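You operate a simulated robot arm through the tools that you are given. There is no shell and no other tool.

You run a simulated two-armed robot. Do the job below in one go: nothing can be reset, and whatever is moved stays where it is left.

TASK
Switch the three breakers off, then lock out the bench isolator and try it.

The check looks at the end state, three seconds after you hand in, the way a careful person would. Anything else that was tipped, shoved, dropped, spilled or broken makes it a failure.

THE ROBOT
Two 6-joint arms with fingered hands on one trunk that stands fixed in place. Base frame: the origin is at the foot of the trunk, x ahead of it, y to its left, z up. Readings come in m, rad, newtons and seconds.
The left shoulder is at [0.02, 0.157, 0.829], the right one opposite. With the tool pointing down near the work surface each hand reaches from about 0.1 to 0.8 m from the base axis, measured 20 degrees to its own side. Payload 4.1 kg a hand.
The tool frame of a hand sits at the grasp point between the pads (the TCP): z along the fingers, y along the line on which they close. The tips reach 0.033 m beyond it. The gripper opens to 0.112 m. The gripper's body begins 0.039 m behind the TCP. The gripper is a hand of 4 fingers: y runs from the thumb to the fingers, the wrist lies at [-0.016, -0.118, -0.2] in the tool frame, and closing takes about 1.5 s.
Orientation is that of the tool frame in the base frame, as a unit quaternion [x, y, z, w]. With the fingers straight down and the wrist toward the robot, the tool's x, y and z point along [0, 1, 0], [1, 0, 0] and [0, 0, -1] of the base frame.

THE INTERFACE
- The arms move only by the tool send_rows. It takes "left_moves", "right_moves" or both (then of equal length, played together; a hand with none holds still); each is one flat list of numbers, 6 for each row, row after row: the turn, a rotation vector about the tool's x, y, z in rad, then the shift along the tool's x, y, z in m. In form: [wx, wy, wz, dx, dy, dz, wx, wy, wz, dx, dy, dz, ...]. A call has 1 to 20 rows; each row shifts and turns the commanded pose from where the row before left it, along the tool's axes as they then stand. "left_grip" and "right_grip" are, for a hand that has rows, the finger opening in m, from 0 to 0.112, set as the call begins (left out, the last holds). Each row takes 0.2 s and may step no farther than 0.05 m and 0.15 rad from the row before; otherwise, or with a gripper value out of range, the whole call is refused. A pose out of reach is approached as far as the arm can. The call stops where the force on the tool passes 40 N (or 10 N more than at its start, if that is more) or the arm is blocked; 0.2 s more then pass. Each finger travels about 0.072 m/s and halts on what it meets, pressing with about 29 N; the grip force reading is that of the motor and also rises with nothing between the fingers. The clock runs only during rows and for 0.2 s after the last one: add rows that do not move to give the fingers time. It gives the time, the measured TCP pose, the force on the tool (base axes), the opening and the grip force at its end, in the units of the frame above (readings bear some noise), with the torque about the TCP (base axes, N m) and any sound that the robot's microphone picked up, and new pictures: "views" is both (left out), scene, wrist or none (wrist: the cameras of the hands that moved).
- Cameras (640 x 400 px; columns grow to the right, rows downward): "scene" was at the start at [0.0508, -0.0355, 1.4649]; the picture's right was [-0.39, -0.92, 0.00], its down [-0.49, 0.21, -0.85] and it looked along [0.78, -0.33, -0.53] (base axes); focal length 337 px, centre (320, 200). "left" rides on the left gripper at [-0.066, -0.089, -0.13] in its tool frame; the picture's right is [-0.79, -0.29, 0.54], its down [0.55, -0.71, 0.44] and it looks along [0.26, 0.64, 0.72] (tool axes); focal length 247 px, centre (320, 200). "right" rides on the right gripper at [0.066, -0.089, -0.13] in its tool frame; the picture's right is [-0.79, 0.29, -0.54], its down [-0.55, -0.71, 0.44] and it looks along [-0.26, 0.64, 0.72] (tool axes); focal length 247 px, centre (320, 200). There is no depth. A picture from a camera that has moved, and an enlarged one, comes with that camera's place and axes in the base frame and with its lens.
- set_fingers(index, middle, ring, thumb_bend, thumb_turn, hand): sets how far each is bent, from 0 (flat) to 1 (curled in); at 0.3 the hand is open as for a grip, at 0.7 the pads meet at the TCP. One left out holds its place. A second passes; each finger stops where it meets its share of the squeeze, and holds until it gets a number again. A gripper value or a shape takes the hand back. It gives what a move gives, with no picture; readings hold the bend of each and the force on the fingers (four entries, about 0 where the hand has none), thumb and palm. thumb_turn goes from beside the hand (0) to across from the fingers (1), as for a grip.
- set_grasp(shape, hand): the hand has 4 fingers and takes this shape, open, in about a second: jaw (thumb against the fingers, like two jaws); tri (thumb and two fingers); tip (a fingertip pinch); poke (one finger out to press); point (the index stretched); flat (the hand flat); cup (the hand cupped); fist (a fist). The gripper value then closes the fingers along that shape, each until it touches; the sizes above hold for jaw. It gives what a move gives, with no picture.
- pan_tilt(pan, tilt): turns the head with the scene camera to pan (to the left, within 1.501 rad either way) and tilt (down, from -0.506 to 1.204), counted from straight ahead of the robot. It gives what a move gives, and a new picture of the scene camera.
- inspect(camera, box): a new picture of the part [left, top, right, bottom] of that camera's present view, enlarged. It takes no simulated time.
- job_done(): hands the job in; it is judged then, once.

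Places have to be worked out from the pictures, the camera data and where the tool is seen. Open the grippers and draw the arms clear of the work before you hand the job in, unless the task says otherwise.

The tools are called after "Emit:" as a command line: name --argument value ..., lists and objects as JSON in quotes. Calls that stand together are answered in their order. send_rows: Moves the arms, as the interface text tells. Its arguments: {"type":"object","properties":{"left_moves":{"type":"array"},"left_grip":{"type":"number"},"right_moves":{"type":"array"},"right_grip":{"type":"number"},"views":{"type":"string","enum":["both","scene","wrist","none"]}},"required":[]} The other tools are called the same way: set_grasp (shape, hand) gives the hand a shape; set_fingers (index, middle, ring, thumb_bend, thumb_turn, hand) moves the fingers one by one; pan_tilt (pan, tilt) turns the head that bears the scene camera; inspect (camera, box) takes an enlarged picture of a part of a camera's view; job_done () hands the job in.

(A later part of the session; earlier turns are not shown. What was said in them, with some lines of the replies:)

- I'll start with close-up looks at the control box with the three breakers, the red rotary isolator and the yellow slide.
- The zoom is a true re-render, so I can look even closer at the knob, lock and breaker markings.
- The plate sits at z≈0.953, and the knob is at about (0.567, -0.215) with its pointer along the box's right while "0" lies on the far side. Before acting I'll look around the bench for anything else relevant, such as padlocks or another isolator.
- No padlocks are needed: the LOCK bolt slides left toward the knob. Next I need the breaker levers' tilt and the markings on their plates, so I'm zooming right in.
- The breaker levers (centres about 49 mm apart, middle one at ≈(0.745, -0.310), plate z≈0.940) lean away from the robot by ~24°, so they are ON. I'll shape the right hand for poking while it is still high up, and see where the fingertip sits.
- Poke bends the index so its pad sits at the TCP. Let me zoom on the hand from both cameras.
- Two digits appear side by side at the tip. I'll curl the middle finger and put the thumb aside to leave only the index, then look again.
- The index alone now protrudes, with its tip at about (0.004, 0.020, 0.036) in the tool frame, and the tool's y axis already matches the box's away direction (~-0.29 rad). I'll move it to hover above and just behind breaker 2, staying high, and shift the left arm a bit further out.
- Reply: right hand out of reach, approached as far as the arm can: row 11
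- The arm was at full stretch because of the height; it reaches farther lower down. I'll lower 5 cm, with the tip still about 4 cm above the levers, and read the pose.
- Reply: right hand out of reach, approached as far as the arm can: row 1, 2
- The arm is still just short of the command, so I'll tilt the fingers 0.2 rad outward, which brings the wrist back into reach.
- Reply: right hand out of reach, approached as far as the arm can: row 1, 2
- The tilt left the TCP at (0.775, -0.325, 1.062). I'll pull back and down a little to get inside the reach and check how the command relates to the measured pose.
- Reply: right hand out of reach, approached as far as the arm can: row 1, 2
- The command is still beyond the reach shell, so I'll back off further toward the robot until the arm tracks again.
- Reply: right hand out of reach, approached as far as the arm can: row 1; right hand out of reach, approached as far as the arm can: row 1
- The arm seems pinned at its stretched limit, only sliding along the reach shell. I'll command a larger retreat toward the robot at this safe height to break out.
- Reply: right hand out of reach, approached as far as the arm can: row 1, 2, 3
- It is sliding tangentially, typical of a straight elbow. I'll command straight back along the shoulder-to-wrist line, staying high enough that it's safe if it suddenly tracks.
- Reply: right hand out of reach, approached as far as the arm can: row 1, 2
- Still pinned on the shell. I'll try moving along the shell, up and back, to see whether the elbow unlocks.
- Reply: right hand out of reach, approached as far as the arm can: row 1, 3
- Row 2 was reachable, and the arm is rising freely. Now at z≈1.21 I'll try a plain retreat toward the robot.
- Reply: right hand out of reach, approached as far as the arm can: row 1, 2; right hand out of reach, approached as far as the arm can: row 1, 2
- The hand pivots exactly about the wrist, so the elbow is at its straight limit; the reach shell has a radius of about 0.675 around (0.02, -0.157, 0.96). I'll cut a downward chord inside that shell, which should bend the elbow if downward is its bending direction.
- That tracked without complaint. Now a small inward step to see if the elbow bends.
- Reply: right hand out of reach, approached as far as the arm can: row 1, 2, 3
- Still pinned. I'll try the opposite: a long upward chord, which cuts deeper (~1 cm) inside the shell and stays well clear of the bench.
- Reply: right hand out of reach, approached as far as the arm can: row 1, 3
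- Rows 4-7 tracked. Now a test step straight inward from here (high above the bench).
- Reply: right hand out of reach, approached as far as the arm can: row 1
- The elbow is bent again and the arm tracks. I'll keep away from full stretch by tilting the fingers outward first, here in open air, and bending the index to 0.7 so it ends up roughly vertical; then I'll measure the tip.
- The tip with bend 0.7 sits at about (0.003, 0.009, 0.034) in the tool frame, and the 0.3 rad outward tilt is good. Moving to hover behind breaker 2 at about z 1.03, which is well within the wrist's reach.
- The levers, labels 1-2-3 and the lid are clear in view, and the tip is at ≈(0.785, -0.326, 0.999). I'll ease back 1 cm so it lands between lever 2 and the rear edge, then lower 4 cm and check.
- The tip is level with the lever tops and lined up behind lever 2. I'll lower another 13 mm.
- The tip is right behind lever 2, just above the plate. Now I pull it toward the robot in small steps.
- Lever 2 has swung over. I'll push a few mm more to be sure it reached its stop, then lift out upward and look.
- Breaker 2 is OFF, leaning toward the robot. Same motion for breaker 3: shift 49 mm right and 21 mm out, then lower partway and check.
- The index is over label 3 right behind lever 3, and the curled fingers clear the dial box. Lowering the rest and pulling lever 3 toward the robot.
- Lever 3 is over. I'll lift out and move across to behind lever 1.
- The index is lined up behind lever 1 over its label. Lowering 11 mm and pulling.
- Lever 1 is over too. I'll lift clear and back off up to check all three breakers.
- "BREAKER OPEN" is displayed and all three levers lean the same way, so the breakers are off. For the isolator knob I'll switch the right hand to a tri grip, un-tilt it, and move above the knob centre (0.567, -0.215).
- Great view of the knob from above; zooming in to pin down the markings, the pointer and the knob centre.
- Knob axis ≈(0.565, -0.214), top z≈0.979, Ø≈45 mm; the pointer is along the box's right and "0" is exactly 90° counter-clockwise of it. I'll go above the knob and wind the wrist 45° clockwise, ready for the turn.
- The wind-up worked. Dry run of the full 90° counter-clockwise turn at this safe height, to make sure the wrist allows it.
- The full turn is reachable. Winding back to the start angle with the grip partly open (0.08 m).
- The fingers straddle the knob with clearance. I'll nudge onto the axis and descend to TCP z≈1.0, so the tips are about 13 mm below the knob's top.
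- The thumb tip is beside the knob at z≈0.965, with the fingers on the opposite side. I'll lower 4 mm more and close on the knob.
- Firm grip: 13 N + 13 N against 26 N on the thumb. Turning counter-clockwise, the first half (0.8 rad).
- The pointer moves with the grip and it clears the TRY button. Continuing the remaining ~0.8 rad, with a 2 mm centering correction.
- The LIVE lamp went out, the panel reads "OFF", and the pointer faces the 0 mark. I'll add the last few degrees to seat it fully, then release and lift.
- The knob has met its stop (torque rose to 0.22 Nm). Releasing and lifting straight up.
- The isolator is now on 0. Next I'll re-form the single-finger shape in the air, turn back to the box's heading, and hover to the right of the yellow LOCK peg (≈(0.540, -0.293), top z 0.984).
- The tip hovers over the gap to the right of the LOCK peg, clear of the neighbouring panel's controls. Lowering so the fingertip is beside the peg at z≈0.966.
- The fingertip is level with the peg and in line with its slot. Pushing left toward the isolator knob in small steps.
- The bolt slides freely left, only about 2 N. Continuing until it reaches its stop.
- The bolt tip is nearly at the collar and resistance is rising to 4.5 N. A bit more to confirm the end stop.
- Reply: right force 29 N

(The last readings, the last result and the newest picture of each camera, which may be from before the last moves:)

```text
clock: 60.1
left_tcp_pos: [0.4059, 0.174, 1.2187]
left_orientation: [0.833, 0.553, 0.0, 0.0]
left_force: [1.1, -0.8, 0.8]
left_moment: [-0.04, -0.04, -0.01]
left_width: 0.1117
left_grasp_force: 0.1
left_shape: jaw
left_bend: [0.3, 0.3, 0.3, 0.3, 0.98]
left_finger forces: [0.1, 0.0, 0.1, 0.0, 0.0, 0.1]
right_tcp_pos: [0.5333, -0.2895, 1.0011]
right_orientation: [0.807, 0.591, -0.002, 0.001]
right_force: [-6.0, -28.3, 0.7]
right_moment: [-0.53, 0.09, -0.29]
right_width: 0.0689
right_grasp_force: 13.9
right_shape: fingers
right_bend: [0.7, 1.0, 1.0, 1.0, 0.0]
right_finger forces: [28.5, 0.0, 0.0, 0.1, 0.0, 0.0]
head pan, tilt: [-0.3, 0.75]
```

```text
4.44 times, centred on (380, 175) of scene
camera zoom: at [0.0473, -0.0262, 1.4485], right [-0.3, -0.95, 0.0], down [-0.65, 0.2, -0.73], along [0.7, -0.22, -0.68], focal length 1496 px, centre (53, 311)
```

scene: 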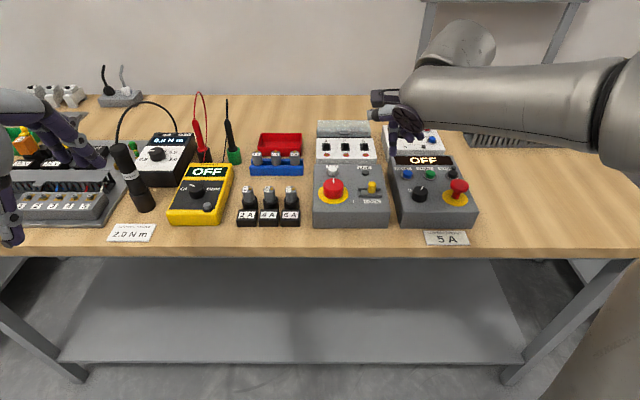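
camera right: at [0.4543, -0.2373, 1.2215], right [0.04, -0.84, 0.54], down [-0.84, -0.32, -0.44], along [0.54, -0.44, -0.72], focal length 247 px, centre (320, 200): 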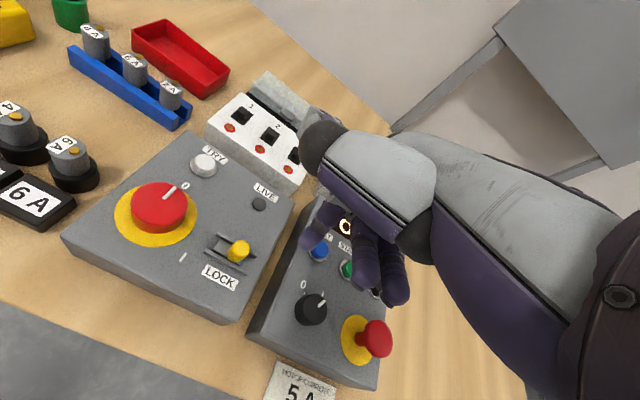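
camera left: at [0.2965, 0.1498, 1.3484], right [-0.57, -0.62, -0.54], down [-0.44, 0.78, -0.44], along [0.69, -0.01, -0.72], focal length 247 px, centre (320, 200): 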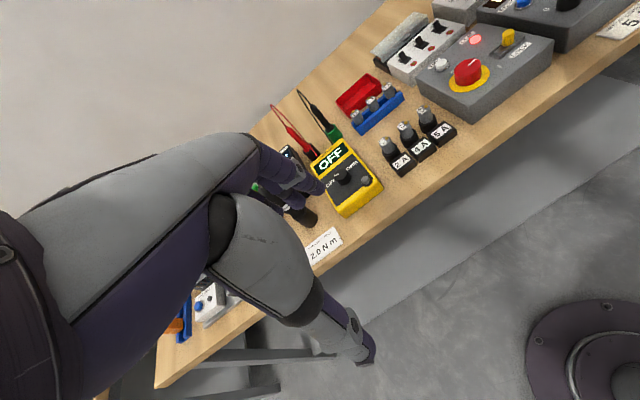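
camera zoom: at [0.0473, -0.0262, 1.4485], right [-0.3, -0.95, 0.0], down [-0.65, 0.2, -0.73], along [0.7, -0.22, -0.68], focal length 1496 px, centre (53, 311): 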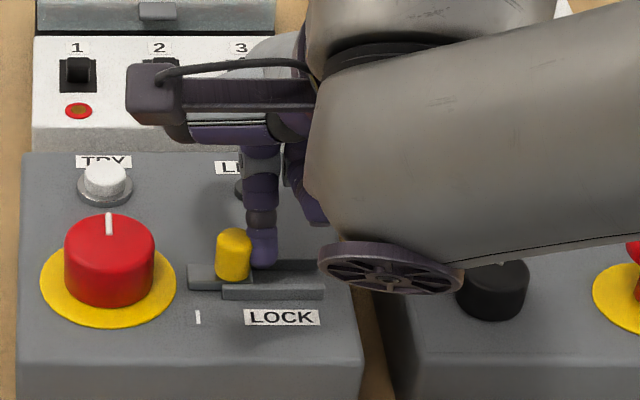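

The bolt hit its end stop (28 N), so the isolator is locked. I'll back off, lift, and move above the TRY button at ≈(0.634, -0.236), top z≈0.966.

Emit:
send_rows --right_moves '[0, 0, 0, -0.009, 0, 0, 0, 0, 0, -0.008, 0, 0, 0, 0, 0, 0, 0, -0.035, 0, 0, 0, 0, 0, -0.035, 0, 0, 0, 0.0298, 0.024, 0, 0, 0, 0, 0.0298, 0.024, 0, 0, 0, 0, 0.0298, 0.024, 0]' --views "both"

Emit:
inspect --camera "right" --box '[180, 150, 400, 390]'

Emit:
inspect --camera "left" --box '[400, 10, 560, 120]'

```text
clock: 61.7
left_tcp_pos: [0.4046, 0.1757, 1.2189]
left_orientation: [0.832, 0.554, 0.0, -0.001]
left_force: [-0.3, -0.1, 0.2]
left_moment: [0.03, -0.04, 0.04]
left_width: 0.1116
left_grasp_force: 0.1
left_shape: jaw
left_bend: [0.3, 0.3, 0.3, 0.3, 0.98]
left_finger forces: [0.1, 0.0, 0.0, 0.0, 0.1, 0.0]
right_tcp_pos: [0.6256, -0.2365, 1.073]
right_orientation: [0.804, 0.594, 0.001, 0.001]
right_force: [-0.9, -0.2, 0.1]
right_moment: [-0.01, -0.06, 0.01]
right_width: 0.0687
right_grasp_force: 0.1
right_shape: fingers
right_bend: [0.7, 1.0, 1.0, 1.0, 0.0]
right_finger forces: [0.0, 0.1, 0.0, 0.0, 0.1, 0.0]
head pan, tilt: [-0.3, 0.75]
camera right: at [0.5598, -0.1465, 1.2022], right [0.04, -0.84, 0.54], down [-0.84, -0.32, -0.44], along [0.54, -0.44, -0.72], focal length 247 px, centre (320, 200)
```

scene: 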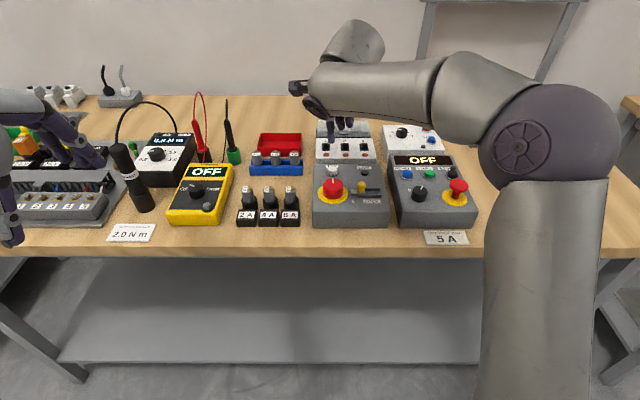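
right: 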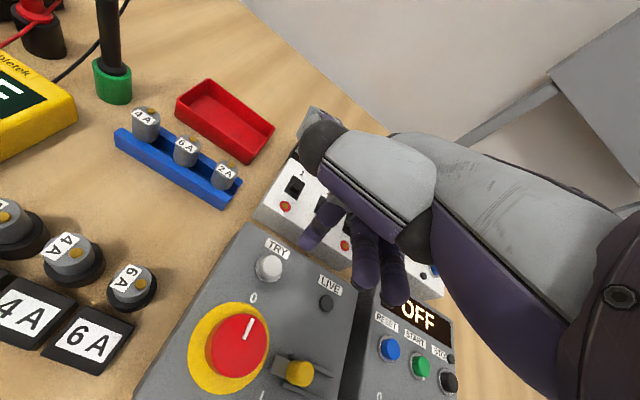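

```text
1.67 times, centred on (290, 270) of right
camera zoom: at [0.5598, -0.1465, 1.2022], right [0.04, -0.84, 0.54], down [-0.84, -0.32, -0.44], along [0.54, -0.44, -0.72], focal length 412 px, centre (370, 83)
```

zoom: 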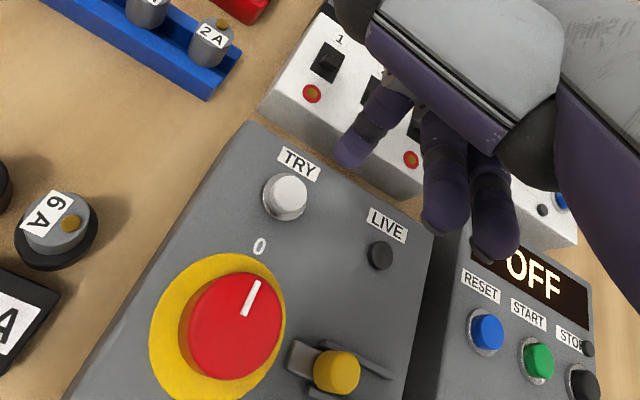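

```text
3.64 times, centred on (480, 65) of left
camera zoom: at [0.2965, 0.1496, 1.3485], right [-0.57, -0.62, -0.54], down [-0.44, 0.78, -0.44], along [0.69, -0.01, -0.72], focal length 898 px, centre (-262, 691)
```

zoom: 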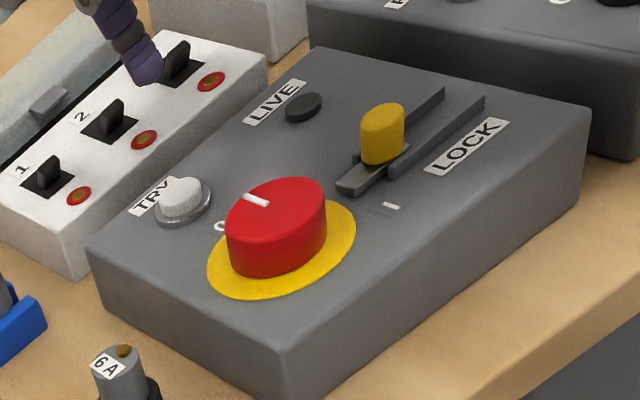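

The bolt is extended to the collar, and the tip is above TRY (button ≈(0.634, -0.235), tip ≈(0.635, -0.236)). Lowering to just above the cap and checking.

Emit:
send_rows --right_moves '[0, 0, 0, 0, 0, 0.0305, 0, 0, 0, 0.001, -0.001, 0.0275]' --views "none"

Emit:
inspect --camera "right" --box '[200, 180, 360, 300]'

Emit:
inspect --camera "left" --box '[400, 30, 500, 100]'

```text
clock: 62.3
left_tcp_pos: [0.4065, 0.1751, 1.2193]
left_orientation: [0.832, 0.554, 0.0, 0.0]
left_force: [-0.8, -0.1, 0.1]
left_moment: [-0.01, -0.03, -0.01]
left_width: 0.1117
left_grasp_force: 0.1
left_shape: jaw
left_bend: [0.3, 0.3, 0.3, 0.3, 0.98]
left_finger forces: [0.0, 0.1, 0.0, 0.1, 0.1, 0.1]
right_tcp_pos: [0.6244, -0.2328, 1.0143]
right_orientation: [0.804, 0.594, -0.001, 0.0]
right_force: [-0.4, 0.9, 0.4]
right_moment: [0.0, 0.01, 0.01]
right_width: 0.0686
right_grasp_force: 0.1
right_shape: fingers
right_bend: [0.7, 1.0, 1.0, 1.0, 0.0]
right_finger forces: [0.1, 0.1, 0.0, 0.1, 0.0, 0.0]
head pan, tilt: [-0.3, 0.75]
```

```text
3.33 times, centred on (280, 240) of right
camera zoom: at [0.5595, -0.1441, 1.1445], right [0.04, -0.84, 0.54], down [-0.84, -0.32, -0.43], along [0.54, -0.44, -0.72], focal length 823 px, centre (453, 67)
```

zoom: 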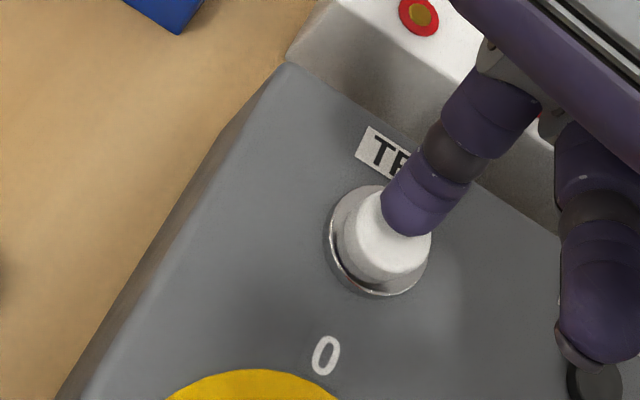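

```text
5.71 times, centred on (450, 65) of left
camera zoom: at [0.2968, 0.1501, 1.3484], right [-0.57, -0.62, -0.54], down [-0.44, 0.78, -0.44], along [0.69, -0.01, -0.72], focal length 1411 px, centre (-423, 971)
```

zoom: 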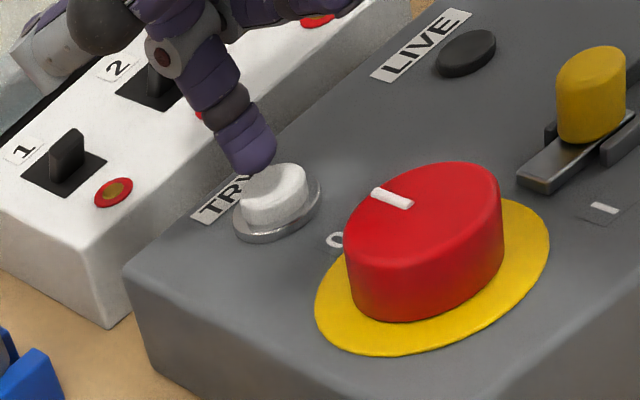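

The tip is right above the cap centre in both views. Pressing down in 3 mm steps.

Emit:
send_rows --right_moves '[0, 0, 0, 0, 0, 0.004, 0, 0, 0, 0, 0, 0.004, 0, 0, 0, 0, 0, 0.003, 0, 0, 0, 0, 0, 0.002]' --views "none"

Emit:
inspect --camera "left" --box '[400, 30, 500, 100]'

```text
clock: 63.3
left_tcp_pos: [0.4052, 0.1756, 1.2191]
left_orientation: [0.833, 0.554, 0.0, 0.0]
left_force: [-0.3, -0.5, 0.7]
left_moment: [-0.01, -0.01, 0.01]
left_width: 0.1117
left_grasp_force: 0.1
left_shape: jaw
left_bend: [0.3, 0.3, 0.3, 0.3, 0.98]
left_finger forces: [0.0, 0.0, 0.0, 0.1, 0.0, 0.0]
right_tcp_pos: [0.6236, -0.2349, 1.0009]
right_orientation: [0.804, 0.594, 0.0, -0.001]
right_force: [-0.3, 0.5, 0.9]
right_moment: [0.01, -0.04, 0.04]
right_width: 0.0686
right_grasp_force: 0.3
right_shape: fingers
right_bend: [0.7, 1.0, 1.0, 1.0, 0.0]
right_finger forces: [1.0, 0.0, 0.0, 0.1, 0.0, 0.1]
head pan, tilt: [-0.3, 0.75]
```

```text
5.71 times, centred on (450, 65) of left
camera zoom: at [0.2969, 0.15, 1.3484], right [-0.57, -0.62, -0.54], down [-0.44, 0.78, -0.44], along [0.69, -0.01, -0.72], focal length 1411 px, centre (-423, 971)
```

zoom: 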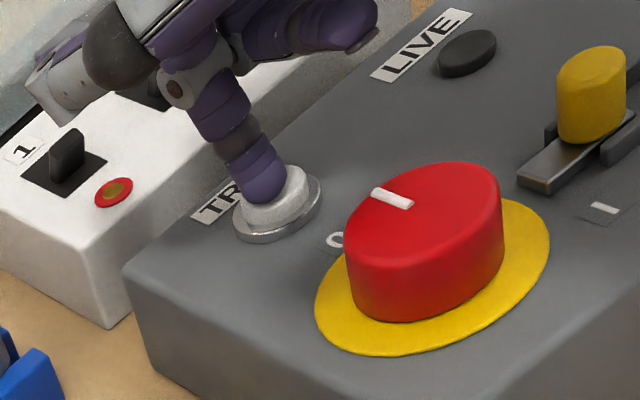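

Contact at about 1 N. Pressing through to the button's stop while watching the force.

Emit:
send_rows --right_moves '[0, 0, 0, 0, 0, 0.002, 0, 0, 0, 0, 0, 0.002, 0, 0, 0, 0, 0, 0.001, 0, 0, 0, 0, 0, 0]' --views "none"

Emit:
inspect --camera "left" --box '[400, 30, 500, 100]'

```text
clock: 64.3
left_tcp_pos: [0.4065, 0.1752, 1.2193]
left_orientation: [0.833, 0.554, 0.0, -0.001]
left_force: [0.1, 0.0, 0.2]
left_moment: [-0.02, 0.01, 0.03]
left_width: 0.1117
left_grasp_force: 0.1
left_shape: jaw
left_bend: [0.3, 0.3, 0.3, 0.3, 0.98]
left_finger forces: [0.0, 0.1, 0.0, 0.0, 0.0, 0.0]
right_tcp_pos: [0.6234, -0.2347, 0.9954]
right_orientation: [0.804, 0.594, 0.0, 0.0]
right_force: [0.4, 0.7, 2.5]
right_moment: [0.03, -0.1, 0.0]
right_width: 0.0691
right_grasp_force: 1.1
right_shape: fingers
right_bend: [0.7, 1.0, 1.0, 1.0, 0.0]
right_finger forces: [3.2, 0.0, 0.0, 0.0, 0.0, 0.0]
head pan, tilt: [-0.3, 0.75]
heard: click
```

```text
5.71 times, centred on (450, 65) of left
camera zoom: at [0.2969, 0.1501, 1.3484], right [-0.57, -0.62, -0.54], down [-0.44, 0.78, -0.44], along [0.69, -0.01, -0.72], focal length 1411 px, centre (-423, 971)
```

zoom: 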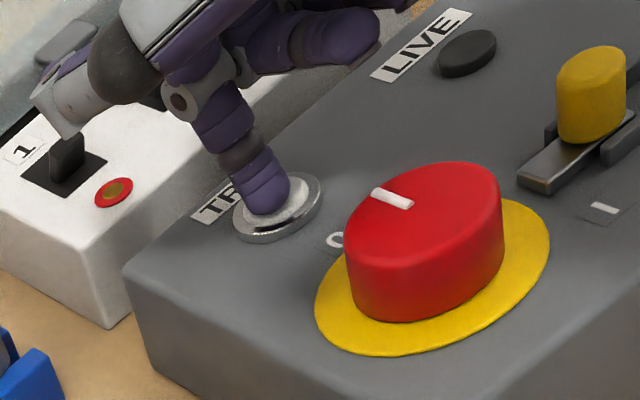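

Click heard, and LIVE stays dark: the try confirms it's dead. Lifting straight up and checking that everything held.

Emit:
send_rows --right_moves '[0, 0, 0, 0, 0, -0.02, 0, 0, 0, 0, 0, -0.04, 0, 0, 0, 0, 0, -0.04, 0, 0, 0, 0, -0.02, -0.04, 0, 0, 0, -0.01, -0.04, -0.02, 0, 0, 0, -0.015, -0.04, -0.02, 0, 0, 0, -0.015, -0.04, -0.02, 0, 0, 0, -0.015, -0.04, -0.01, 0, 0, 0, -0.015, -0.04, 0]' --views "both"

Emit:
inspect --camera "scene" --box '[300, 110, 400, 230]'

Emit:
inspect --camera "left" --box '[360, 0, 560, 130]'

```text
clock: 66.3
left_tcp_pos: [0.4063, 0.175, 1.2194]
left_orientation: [0.832, 0.554, 0.001, 0.0]
left_force: [1.3, -0.4, -0.9]
left_moment: [0.0, 0.06, 0.0]
left_width: 0.1118
left_grasp_force: 0.1
left_shape: jaw
left_bend: [0.3, 0.3, 0.3, 0.3, 0.98]
left_finger forces: [0.0, 0.1, 0.1, 0.1, 0.0, 0.1]
right_tcp_pos: [0.3933, -0.2385, 1.2044]
right_orientation: [0.804, 0.594, 0.0, 0.0]
right_force: [0.5, 0.7, 0.9]
right_moment: [-0.04, 0.03, -0.01]
right_width: 0.0688
right_grasp_force: 0.1
right_shape: fingers
right_bend: [0.7, 1.0, 1.0, 1.0, 0.0]
right_finger forces: [0.1, 0.0, 0.0, 0.1, 0.0, 0.1]
head pan, tilt: [-0.3, 0.75]
camera right: at [0.3277, -0.1482, 1.335], right [0.04, -0.84, 0.54], down [-0.84, -0.32, -0.43], along [0.54, -0.44, -0.72], focal length 247 px, centre (320, 200)
```

scene: 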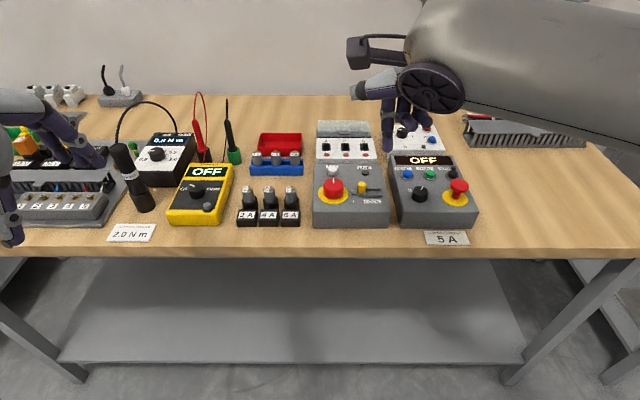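
right: 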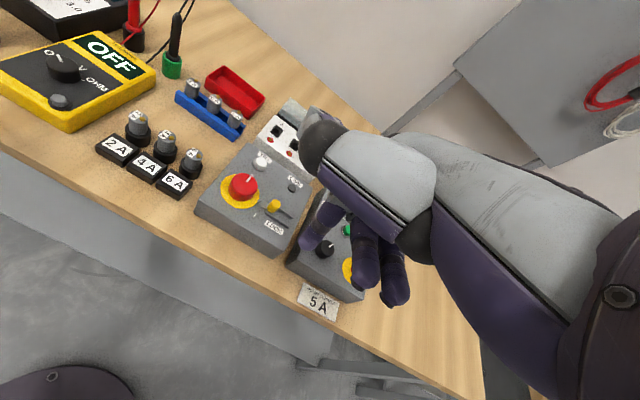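

```text
3.33 times, centred on (350, 170) of scene
camera zoom: at [0.0481, -0.0248, 1.4485], right [-0.3, -0.96, 0.0], down [-0.65, 0.2, -0.73], along [0.7, -0.22, -0.68], focal length 1122 px, centre (220, 300)
```

zoom: 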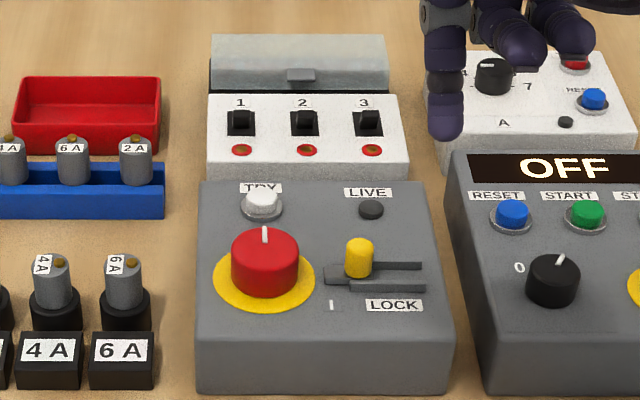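

```text
3.08 times, centred on (460, 65) of left
camera zoom: at [0.2975, 0.1502, 1.3483], right [-0.57, -0.62, -0.54], down [-0.44, 0.78, -0.44], along [0.69, -0.01, -0.72], focal length 760 px, centre (-111, 615)
```

zoom: 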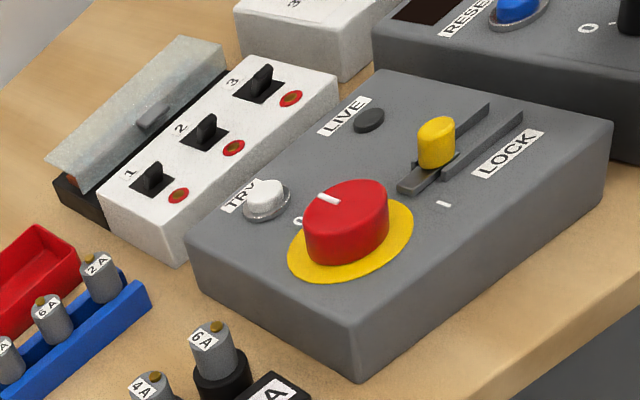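

Isolator on 0, bolt across, LIVE dark. Let me verify each breaker lever closely.

Emit:
inspect --camera "left" --box '[390, 10, 460, 70]'

Emit:
inspect --camera "scene" --box '[328, 132, 368, 160]'

```text
6.67 times, centred on (425, 40) of left
camera zoom: at [0.2975, 0.1502, 1.3483], right [-0.57, -0.62, -0.54], down [-0.44, 0.78, -0.44], along [0.69, -0.01, -0.72], focal length 1646 px, centre (-380, 1267)
```

zoom: 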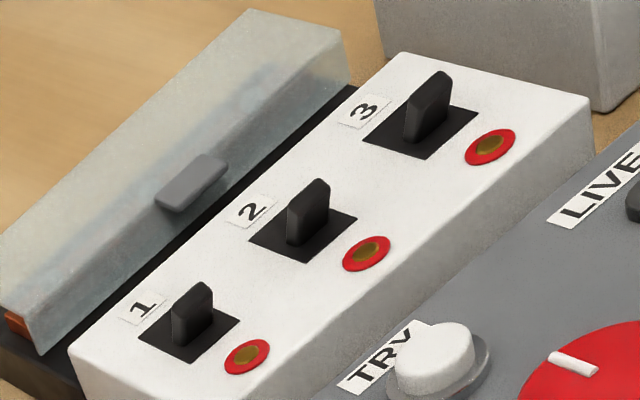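

```text
14.29 times, centred on (348, 146) of scene
camera zoom: at [0.0481, -0.0248, 1.4485], right [-0.3, -0.96, 0.0], down [-0.65, 0.2, -0.73], along [0.7, -0.22, -0.68], focal length 4810 px, centre (-80, 971)
```

zoom: 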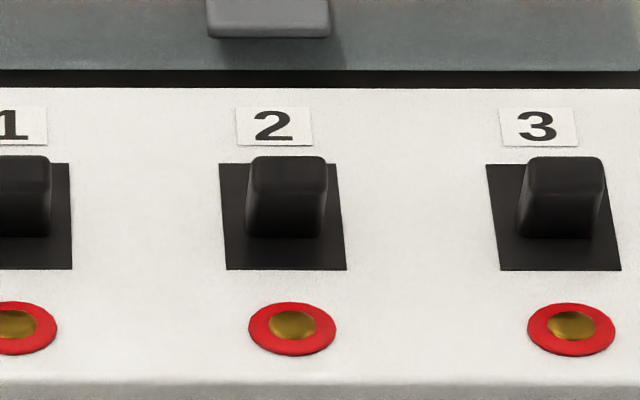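

All three levers match in the OFF position and nothing else has moved. I'll draw the right arm back to near its start pose and open the hand.

Emit:
send_rows --right_moves '[0, 0, 0, -0.0325, -0.0124, -0.02, 0, 0, 0, -0.0325, -0.0124, -0.02, 0, 0, 0, -0.0325, -0.0124, -0.02, 0, 0, 0, -0.0325, -0.0124, -0.02]' --views "none"

Emit:
set_grasp --shape "jaw" --hand "right"

Emit:
pan_tilt --pan -0.3 --tilt 0.7

Emit:
inspect --camera "scene" --box '[300, 110, 480, 260]'

```text
clock: 67.3
left_tcp_pos: [0.4059, 0.1758, 1.2201]
left_orientation: [0.832, 0.554, 0.0, 0.0]
left_force: [-0.3, 0.1, -0.2]
left_moment: [-0.01, 0.04, -0.01]
left_width: 0.1117
left_grasp_force: 0.2
left_shape: jaw
left_bend: [0.3, 0.3, 0.3, 0.3, 0.98]
left_finger forces: [0.1, 0.0, 0.1, 0.0, 0.0, 0.0]
right_tcp_pos: [0.3067, -0.3452, 1.2855]
right_orientation: [0.804, 0.594, 0.0, 0.0]
right_force: [0.4, 0.7, -0.1]
right_moment: [-0.01, 0.02, 0.0]
right_width: 0.0688
right_grasp_force: 0.1
right_shape: fingers
right_bend: [0.7, 1.0, 1.0, 1.0, 0.0]
right_finger forces: [0.1, 0.0, 0.0, 0.0, 0.0, 0.0]
head pan, tilt: [-0.3, 0.75]
```

```text
clock: 68.2
left_tcp_pos: [0.4051, 0.1751, 1.2183]
left_orientation: [0.832, 0.554, 0.0, 0.0]
left_force: [0.1, -0.6, 0.5]
left_moment: [0.02, -0.01, -0.03]
left_width: 0.1117
left_grasp_force: 0.1
left_shape: jaw
left_bend: [0.3, 0.3, 0.3, 0.3, 0.98]
left_finger forces: [0.1, 0.0, 0.0, 0.0, 0.0, 0.0]
right_tcp_pos: [0.3077, -0.3457, 1.2859]
right_orientation: [0.804, 0.595, -0.001, 0.0]
right_force: [0.1, -0.1, -0.2]
right_moment: [0.03, 0.0, -0.02]
right_width: 0.1117
right_grasp_force: 0.0
right_shape: jaw
right_bend: [0.3, 0.3, 0.3, 0.3, 0.97]
right_finger forces: [0.0, 0.0, 0.0, 0.0, 0.0, 0.1]
head pan, tilt: [-0.3, 0.75]
```

```text
clock: 68.8
left_tcp_pos: [0.4061, 0.1759, 1.217]
left_orientation: [0.833, 0.554, -0.001, -0.001]
left_force: [0.1, 0.0, 0.2]
left_moment: [-0.01, -0.02, 0.01]
left_width: 0.1116
left_grasp_force: 0.1
left_shape: jaw
left_bend: [0.3, 0.3, 0.3, 0.3, 0.98]
left_finger forces: [0.0, 0.0, 0.1, 0.1, 0.0, 0.0]
right_tcp_pos: [0.3067, -0.3444, 1.2856]
right_orientation: [0.805, 0.594, 0.0, 0.0]
right_force: [0.5, -0.2, 0.1]
right_moment: [0.0, -0.03, 0.01]
right_width: 0.1118
right_grasp_force: 0.1
right_shape: jaw
right_bend: [0.3, 0.3, 0.3, 0.3, 0.97]
right_finger forces: [0.1, 0.0, 0.0, 0.0, 0.1, 0.0]
head pan, tilt: [-0.3, 0.7]
```

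scene: 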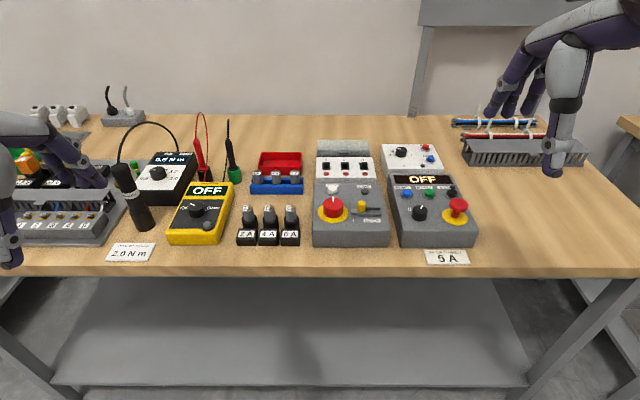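

```text
2.67 times, centred on (390, 185) of scene
camera zoom: at [0.0495, -0.0256, 1.4528], right [-0.3, -0.96, 0.0], down [-0.62, 0.19, -0.76], along [0.73, -0.23, -0.64], focal length 898 px, centre (133, 240)
```

zoom: 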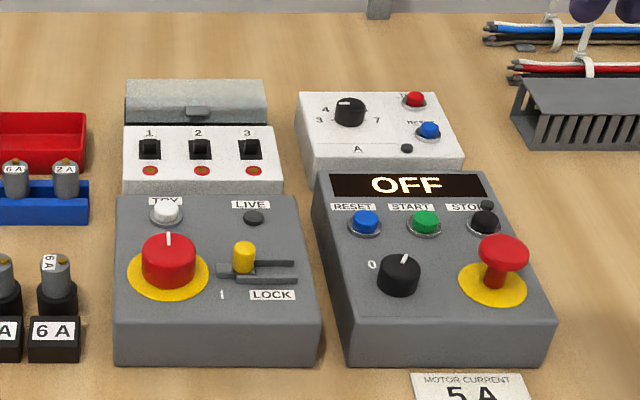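

Breakers 1-3 are off, the isolator is on 0 with its bolt locked, TRY was pressed with LIVE staying dark, and both hands are open and clear. Handing the job in.

Emit:
job_done

```text
The job is handed in.
```

The three breakers are off, and the bench isolator is off, locked and tried. I handed the job in after checking the pictures, but the result of the check did not come back to me.

- **Breakers:** all three levers now lean toward the robot. The panel display changed to "BREAKER OPEN" after the last one.
- **Isolator:** I turned the red knob to 0 against its stop. The LIVE lamp went out and the display then read "OFF".
- **Lock:** the yellow LOCK bolt is pushed across toward the knob and against its end stop.
- **Try:** I pressed the TRY button and heard a click. LIVE stayed dark.

In the final pictures nothing else looked tipped or moved. Both hands are open and drawn clear of the bench.

At the first breaker the right arm stuck at full stretch for about ten seconds. I freed it in open air, away from everything, before carrying on.
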